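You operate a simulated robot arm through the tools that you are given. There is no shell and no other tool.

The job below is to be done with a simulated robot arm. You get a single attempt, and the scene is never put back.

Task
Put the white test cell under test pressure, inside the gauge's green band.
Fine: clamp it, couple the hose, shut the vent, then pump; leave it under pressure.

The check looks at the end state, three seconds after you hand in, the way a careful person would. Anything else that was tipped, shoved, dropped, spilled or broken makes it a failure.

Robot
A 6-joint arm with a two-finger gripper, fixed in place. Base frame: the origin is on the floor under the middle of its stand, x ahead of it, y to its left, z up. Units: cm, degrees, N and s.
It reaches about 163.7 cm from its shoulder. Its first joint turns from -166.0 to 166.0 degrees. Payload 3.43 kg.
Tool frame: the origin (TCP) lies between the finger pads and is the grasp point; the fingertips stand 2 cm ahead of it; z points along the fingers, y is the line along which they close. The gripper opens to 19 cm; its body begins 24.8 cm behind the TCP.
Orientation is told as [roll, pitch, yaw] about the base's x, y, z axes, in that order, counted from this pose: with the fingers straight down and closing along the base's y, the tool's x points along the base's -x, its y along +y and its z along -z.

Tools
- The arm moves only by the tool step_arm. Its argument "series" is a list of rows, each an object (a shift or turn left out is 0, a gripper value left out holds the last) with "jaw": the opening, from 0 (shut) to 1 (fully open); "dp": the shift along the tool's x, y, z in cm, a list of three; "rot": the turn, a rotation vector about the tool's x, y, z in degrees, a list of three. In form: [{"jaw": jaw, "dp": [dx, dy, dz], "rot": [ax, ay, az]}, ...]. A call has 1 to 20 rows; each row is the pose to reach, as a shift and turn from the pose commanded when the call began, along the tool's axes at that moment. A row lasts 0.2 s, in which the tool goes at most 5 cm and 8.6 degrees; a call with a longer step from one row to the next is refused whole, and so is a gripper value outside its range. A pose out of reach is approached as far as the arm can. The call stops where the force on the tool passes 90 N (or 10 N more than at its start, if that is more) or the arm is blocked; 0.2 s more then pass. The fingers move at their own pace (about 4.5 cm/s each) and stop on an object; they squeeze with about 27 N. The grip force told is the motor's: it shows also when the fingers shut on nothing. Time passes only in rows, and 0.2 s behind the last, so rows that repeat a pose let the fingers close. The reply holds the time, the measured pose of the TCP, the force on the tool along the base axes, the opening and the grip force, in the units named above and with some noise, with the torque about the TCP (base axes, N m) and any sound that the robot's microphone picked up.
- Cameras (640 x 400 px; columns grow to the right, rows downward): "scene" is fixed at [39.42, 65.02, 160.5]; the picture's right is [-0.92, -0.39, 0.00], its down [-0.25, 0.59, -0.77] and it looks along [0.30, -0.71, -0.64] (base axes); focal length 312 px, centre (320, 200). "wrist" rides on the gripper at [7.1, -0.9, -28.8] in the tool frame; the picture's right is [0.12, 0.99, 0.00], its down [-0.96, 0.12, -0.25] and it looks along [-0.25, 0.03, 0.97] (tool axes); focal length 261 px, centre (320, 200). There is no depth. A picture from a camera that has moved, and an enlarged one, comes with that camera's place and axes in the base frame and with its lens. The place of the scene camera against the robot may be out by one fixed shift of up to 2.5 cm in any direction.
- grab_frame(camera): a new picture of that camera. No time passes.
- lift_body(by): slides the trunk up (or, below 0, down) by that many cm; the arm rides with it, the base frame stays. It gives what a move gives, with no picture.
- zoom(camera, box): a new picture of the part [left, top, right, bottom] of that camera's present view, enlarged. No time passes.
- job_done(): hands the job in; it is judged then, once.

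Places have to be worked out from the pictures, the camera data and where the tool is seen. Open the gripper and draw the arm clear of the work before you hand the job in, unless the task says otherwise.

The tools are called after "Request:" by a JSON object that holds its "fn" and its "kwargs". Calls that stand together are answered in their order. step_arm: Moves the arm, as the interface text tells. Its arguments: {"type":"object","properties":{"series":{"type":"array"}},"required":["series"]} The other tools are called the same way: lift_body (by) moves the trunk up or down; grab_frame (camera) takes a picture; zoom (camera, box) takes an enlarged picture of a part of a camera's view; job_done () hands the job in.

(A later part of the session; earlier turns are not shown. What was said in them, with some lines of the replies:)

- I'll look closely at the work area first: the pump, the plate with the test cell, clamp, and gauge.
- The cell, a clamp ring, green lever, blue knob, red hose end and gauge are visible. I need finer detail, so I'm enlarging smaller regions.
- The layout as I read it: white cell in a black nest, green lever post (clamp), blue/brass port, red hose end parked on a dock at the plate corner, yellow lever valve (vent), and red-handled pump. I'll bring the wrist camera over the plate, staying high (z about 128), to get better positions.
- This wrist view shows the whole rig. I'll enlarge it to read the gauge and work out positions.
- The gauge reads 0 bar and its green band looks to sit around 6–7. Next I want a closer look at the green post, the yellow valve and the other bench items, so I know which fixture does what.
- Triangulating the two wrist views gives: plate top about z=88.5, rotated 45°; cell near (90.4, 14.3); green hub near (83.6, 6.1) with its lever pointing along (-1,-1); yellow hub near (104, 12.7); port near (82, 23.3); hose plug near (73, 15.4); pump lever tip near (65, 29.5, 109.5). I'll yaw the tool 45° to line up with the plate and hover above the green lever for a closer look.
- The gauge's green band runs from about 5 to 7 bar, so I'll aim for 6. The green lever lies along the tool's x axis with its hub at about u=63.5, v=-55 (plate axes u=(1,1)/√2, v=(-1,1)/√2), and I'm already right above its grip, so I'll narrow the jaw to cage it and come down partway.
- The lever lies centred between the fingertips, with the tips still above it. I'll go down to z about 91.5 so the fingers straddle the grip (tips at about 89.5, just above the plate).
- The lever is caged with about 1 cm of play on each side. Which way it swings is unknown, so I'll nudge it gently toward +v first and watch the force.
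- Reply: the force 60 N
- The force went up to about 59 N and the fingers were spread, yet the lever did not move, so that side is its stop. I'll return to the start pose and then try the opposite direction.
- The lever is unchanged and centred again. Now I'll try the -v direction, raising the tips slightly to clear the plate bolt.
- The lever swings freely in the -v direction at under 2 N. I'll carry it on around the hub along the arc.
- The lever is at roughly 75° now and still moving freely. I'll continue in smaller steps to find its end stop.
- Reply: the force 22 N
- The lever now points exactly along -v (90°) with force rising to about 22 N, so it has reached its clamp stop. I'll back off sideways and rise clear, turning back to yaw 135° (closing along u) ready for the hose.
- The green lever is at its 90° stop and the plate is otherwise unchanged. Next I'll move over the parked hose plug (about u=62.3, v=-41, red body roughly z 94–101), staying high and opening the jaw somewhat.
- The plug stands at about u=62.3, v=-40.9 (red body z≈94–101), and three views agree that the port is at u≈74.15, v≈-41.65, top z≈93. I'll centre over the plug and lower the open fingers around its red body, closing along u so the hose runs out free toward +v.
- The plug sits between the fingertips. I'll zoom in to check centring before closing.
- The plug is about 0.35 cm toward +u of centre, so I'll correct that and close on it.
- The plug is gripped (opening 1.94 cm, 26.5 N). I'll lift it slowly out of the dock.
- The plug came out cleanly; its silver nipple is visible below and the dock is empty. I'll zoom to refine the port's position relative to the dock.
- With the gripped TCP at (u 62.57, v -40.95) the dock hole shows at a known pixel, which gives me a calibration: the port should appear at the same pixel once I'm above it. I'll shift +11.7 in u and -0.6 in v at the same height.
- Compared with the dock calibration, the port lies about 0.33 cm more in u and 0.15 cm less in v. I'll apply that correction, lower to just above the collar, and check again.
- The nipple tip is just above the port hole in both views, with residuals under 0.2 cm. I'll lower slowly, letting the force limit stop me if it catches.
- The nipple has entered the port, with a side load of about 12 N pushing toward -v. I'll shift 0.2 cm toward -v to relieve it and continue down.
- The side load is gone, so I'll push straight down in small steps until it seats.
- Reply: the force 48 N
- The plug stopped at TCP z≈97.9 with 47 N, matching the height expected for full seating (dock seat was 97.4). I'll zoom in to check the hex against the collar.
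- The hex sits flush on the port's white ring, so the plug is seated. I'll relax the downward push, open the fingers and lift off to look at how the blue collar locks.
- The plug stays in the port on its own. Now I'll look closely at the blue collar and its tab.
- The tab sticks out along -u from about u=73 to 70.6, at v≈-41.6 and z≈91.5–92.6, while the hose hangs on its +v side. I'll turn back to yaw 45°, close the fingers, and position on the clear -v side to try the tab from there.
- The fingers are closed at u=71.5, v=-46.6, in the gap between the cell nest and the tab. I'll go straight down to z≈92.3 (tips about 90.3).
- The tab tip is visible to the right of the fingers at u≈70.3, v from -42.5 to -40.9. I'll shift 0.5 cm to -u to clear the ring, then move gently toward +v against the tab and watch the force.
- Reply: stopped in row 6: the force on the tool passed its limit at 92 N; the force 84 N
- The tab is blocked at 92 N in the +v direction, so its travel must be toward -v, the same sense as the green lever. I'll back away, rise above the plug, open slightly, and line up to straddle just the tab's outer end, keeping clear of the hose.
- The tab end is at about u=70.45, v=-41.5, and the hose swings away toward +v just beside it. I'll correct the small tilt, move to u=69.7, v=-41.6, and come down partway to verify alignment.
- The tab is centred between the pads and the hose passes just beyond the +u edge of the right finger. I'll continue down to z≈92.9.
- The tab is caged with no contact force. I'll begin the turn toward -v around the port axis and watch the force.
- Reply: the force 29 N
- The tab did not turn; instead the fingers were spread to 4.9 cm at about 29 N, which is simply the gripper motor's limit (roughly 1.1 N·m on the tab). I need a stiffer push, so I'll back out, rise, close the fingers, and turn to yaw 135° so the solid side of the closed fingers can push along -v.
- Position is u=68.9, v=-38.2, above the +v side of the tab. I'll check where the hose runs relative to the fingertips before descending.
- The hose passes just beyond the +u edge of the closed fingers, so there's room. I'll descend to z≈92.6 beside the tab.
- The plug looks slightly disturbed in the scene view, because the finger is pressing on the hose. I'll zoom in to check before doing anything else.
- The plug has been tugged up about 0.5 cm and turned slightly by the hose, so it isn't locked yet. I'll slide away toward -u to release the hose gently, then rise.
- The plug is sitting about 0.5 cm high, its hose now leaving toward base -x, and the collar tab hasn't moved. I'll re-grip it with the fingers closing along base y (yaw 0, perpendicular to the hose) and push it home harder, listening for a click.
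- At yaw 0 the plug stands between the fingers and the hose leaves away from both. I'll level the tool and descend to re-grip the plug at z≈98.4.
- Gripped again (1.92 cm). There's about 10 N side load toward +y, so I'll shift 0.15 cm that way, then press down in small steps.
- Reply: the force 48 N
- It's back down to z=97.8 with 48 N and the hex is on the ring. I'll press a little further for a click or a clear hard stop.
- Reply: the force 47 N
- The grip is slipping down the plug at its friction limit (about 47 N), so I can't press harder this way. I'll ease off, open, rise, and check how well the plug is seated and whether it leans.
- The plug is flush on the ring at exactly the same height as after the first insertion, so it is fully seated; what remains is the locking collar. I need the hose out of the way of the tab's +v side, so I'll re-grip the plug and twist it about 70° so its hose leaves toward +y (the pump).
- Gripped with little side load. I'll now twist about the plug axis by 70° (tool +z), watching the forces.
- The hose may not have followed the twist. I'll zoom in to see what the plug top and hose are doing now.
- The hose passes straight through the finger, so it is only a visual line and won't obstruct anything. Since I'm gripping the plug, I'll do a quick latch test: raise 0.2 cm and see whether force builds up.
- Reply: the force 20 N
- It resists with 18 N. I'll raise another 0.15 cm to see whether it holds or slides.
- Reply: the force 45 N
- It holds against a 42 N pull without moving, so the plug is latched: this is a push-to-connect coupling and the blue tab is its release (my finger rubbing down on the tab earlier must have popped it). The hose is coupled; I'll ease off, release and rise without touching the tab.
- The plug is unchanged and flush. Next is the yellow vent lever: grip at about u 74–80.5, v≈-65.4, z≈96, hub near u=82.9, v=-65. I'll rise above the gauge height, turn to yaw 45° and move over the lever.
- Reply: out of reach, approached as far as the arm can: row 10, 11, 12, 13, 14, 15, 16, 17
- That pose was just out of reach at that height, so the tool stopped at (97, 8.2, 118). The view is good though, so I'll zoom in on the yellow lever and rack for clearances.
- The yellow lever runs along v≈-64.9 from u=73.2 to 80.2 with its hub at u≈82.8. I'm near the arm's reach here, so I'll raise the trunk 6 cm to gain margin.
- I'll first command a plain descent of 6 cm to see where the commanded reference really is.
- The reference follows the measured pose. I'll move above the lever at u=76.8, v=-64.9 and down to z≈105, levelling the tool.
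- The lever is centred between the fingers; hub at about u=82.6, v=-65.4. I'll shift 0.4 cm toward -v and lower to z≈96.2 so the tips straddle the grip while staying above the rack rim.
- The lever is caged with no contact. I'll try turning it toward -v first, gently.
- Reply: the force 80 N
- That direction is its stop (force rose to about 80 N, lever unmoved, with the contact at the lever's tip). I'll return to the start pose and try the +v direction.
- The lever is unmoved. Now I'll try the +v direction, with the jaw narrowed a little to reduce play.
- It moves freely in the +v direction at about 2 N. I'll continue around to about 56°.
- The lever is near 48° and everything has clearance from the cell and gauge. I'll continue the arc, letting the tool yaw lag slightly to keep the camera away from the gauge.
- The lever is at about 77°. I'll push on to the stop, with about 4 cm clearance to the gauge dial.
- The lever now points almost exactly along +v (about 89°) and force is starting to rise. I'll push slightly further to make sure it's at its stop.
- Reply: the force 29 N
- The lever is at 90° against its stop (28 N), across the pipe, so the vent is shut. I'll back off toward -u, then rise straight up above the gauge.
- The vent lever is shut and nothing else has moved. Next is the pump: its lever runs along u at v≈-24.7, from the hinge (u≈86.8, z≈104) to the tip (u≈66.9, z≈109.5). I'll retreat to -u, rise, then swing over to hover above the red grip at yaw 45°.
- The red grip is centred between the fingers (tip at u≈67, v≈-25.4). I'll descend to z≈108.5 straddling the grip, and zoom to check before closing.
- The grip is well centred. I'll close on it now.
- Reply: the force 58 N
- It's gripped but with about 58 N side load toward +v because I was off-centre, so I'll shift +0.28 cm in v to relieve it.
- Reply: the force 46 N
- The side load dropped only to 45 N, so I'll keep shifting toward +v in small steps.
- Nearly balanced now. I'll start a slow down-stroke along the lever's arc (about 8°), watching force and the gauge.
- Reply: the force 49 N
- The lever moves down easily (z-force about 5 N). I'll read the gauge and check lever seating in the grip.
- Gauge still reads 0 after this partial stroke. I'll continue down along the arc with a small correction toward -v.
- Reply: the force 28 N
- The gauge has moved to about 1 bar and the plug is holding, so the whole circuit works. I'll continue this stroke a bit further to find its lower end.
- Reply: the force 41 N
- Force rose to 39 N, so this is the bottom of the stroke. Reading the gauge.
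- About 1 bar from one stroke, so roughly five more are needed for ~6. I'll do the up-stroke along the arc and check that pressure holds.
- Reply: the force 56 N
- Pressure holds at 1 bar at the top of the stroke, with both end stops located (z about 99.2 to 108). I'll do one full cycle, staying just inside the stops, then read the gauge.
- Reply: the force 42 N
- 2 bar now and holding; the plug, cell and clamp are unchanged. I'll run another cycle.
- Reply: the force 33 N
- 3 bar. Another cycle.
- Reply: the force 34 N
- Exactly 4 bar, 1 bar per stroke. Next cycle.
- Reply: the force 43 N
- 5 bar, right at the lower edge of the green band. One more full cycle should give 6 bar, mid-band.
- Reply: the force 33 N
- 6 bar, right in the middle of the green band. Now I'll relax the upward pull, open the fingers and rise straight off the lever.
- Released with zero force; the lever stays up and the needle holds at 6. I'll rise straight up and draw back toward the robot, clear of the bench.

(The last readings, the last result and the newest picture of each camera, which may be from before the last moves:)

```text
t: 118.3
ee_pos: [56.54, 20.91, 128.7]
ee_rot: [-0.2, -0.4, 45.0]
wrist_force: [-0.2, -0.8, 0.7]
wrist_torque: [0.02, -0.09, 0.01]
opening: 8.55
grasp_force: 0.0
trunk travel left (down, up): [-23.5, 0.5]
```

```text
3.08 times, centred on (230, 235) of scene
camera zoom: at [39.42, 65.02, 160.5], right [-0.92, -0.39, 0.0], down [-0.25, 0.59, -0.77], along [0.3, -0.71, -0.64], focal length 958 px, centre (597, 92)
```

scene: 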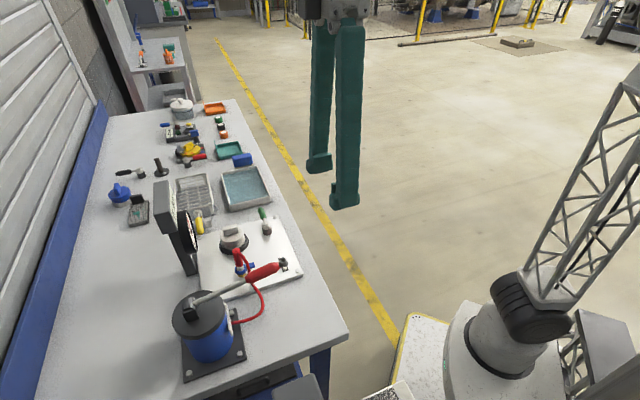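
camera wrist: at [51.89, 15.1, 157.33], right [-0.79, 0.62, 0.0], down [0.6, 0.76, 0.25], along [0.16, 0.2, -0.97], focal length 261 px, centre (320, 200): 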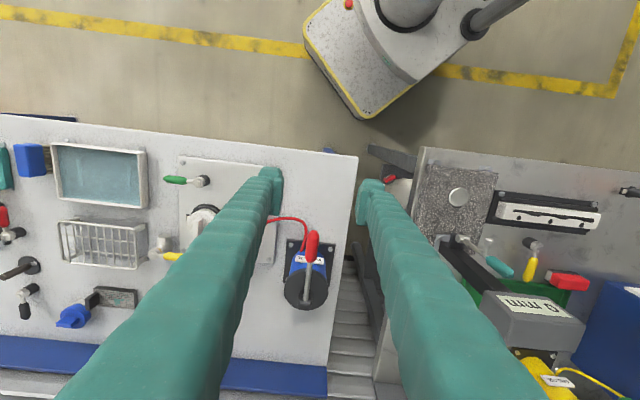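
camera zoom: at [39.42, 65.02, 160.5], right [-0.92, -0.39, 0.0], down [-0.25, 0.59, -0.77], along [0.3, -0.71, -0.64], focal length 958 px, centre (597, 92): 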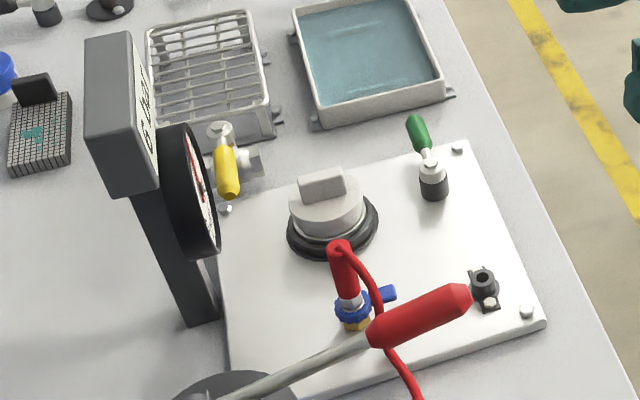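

Everything looks in place: clamp lever at -v, plug seated, vent lever across its pipe, pump lever up. I'll shift sideways, still high, so the wrist camera can re-read the gauge after a few seconds and check for any leak.

Request:
{"fn": "step_arm", "kwargs": {"series": [{"jaw": 1, "dp": [0, -4, -1]}, {"dp": [0, -8, -1]}, {"dp": [0, -12, -1]}, {"dp": [0, -16, -1]}, {"dp": [0, -20, -1]}, {"dp": [0, -20, -1]}, {"dp": [0, -20, -1]}, {"dp": [0, -20, -1]}, {"dp": [0, -20, -1]}]}}

Request:
{"fn": "grab_frame", "kwargs": {"camera": "wrist"}}

Request:
{"fn": "zoom", "kwargs": {"camera": "wrist", "box": [250, 180, 400, 300]}}

```text
t: 120.3
ee_pos: [70.47, 6.64, 129.52]
ee_rot: [-0.1, -0.4, 45.0]
wrist_force: [0.1, 0.6, 0.3]
wrist_torque: [-0.02, -0.02, -0.01]
opening: 19.0
grasp_force: 0.1
trunk travel left (down, up): [-23.5, 0.5]
```

```text
taken
camera wrist: at [65.79, 0.82, 158.31], right [-0.79, 0.62, 0.0], down [0.6, 0.76, 0.25], along [0.16, 0.2, -0.97], focal length 261 px, centre (320, 200)
```

wrist: 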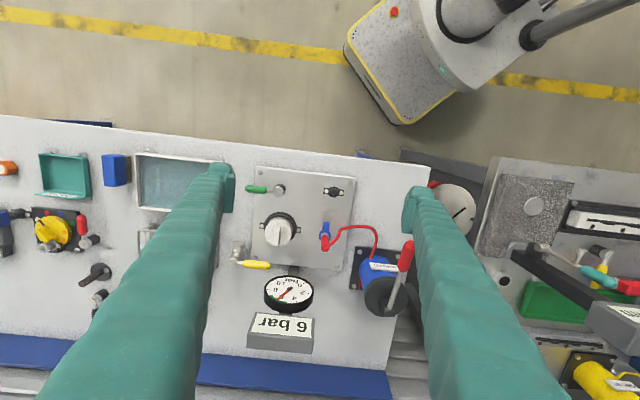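

```text
3.33 times, centred on (325, 240) of wrist
camera zoom: at [65.79, 0.82, 158.31], right [-0.79, 0.62, 0.0], down [0.6, 0.76, 0.25], along [0.16, 0.2, -0.97], focal length 869 px, centre (303, 67)
```

zoom: 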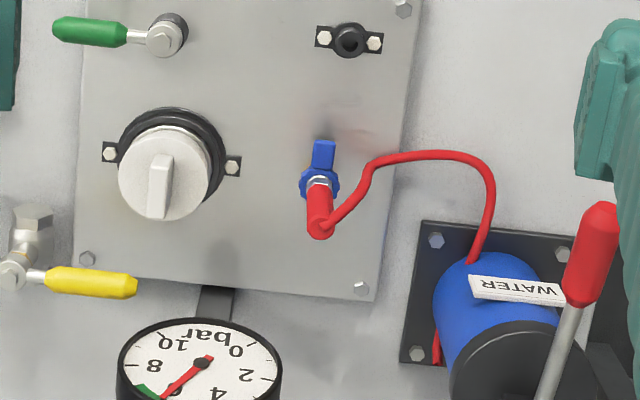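

The display still shows 6 bar. A closer look at the needle and the surrounding items before finishing.

Request:
{"fn": "zoom", "kwargs": {"camera": "wrist", "box": [240, 260, 340, 350]}}

Request:
{"fn": "zoom", "kwargs": {"camera": "scene", "box": [90, 90, 290, 215]}}

Request:
{"fn": "zoom", "kwargs": {"camera": "scene", "box": [230, 242, 262, 282]}}

```text
4.44 times, centred on (290, 305) of wrist
camera zoom: at [65.79, 0.82, 158.31], right [-0.79, 0.62, 0.0], down [0.6, 0.76, 0.25], along [0.16, 0.2, -0.97], focal length 1158 px, centre (453, -267)
```

zoom: 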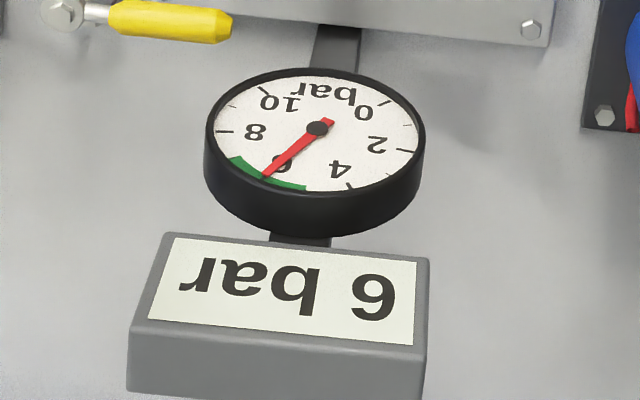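

```text
3.20 times, centred on (190, 152) of scene
camera zoom: at [39.42, 65.02, 160.5], right [-0.92, -0.39, 0.0], down [-0.25, 0.59, -0.77], along [0.3, -0.71, -0.64], focal length 997 px, centre (736, 352)
```

zoom: 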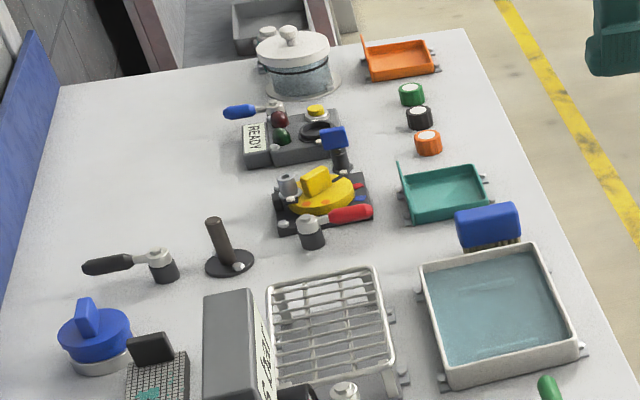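

```text
10.00 times, centred on (246, 262) of scene
camera zoom: at [39.42, 65.02, 160.5], right [-0.92, -0.39, 0.0], down [-0.25, 0.59, -0.77], along [0.3, -0.71, -0.64], focal length 3115 px, centre (1060, -420)
```

zoom: 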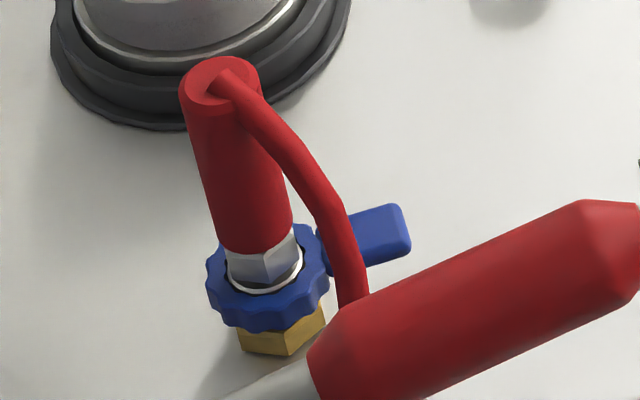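

The needle sits at 6 in the middle of the green band, the plug is still latched, and the rest of the bench looks as it did at the start. I'll draw the arm back from the bench with the gripper open, then hand in.

Request:
{"fn": "step_arm", "kwargs": {"series": [{"dp": [4, 0, -1]}, {"dp": [8, 0, -2]}, {"dp": [12, 0, -2]}, {"dp": [15, 0, -2]}, {"dp": [15, 0, -2]}]}}

Request:
{"fn": "zoom", "kwargs": {"camera": "wrist", "box": [220, 250, 420, 400]}}

```text
t: 121.5
ee_pos: [59.85, -3.86, 131.37]
ee_rot: [-0.1, -0.4, 45.0]
wrist_force: [-0.4, -0.1, 0.1]
wrist_torque: [-0.03, -0.01, 0.02]
opening: 18.99
grasp_force: 0.0
trunk travel left (down, up): [-23.5, 0.5]
```

```text
2.67 times, centred on (320, 325) of wrist
camera zoom: at [55.19, -9.71, 160.1], right [-0.79, 0.62, 0.0], down [0.6, 0.76, 0.25], along [0.16, 0.2, -0.97], focal length 695 px, centre (320, -133)
```

zoom: 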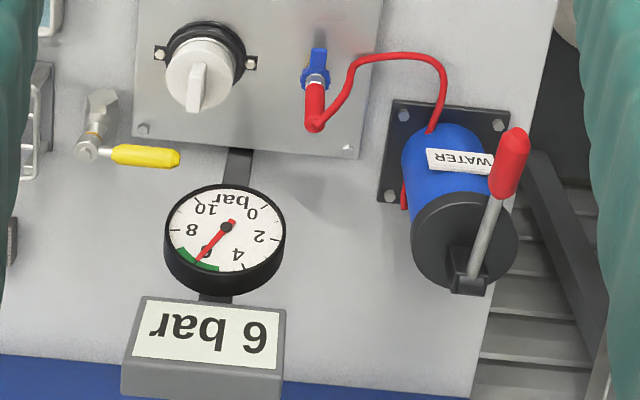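

The pressure is steady at 6 bar in the green band, the cell is clamped, the hose coupled and the vent shut. The arm is clear with the gripper open, so I'm handing in.

Request:
{"fn": "job_done", "kwargs": {}}

```text
The job is handed in.
```

The white test cell is under pressure at 6 bar, in the middle of the gauge's green band (about 5 to 7 bar). It was still holding there about 6 seconds after I let go of the pump lever, just before I handed in.

- **Clamp:** I turned the green lever 90° to its stop. It was blocked in the other direction.
- **Hose:** The plug is seated in the port and held against an upward pull of about 42 N. It popped up about 0.5 cm partway through while I was testing the blue tab, so I pushed it back in. The tab would not turn either way. I took it to be the release for a push-in coupling and left it alone.
- **Vent:** I turned the yellow lever 90° to its stop, across the pipe.
- **Pump:** Six strokes raised the pressure about 1 bar each. The pump lever is back up.

Nothing else on the bench looked moved in the last pictures. The gripper is open and the arm is drawn back from the bench. The trunk is still raised 6 cm, which I needed to reach the vent lever.
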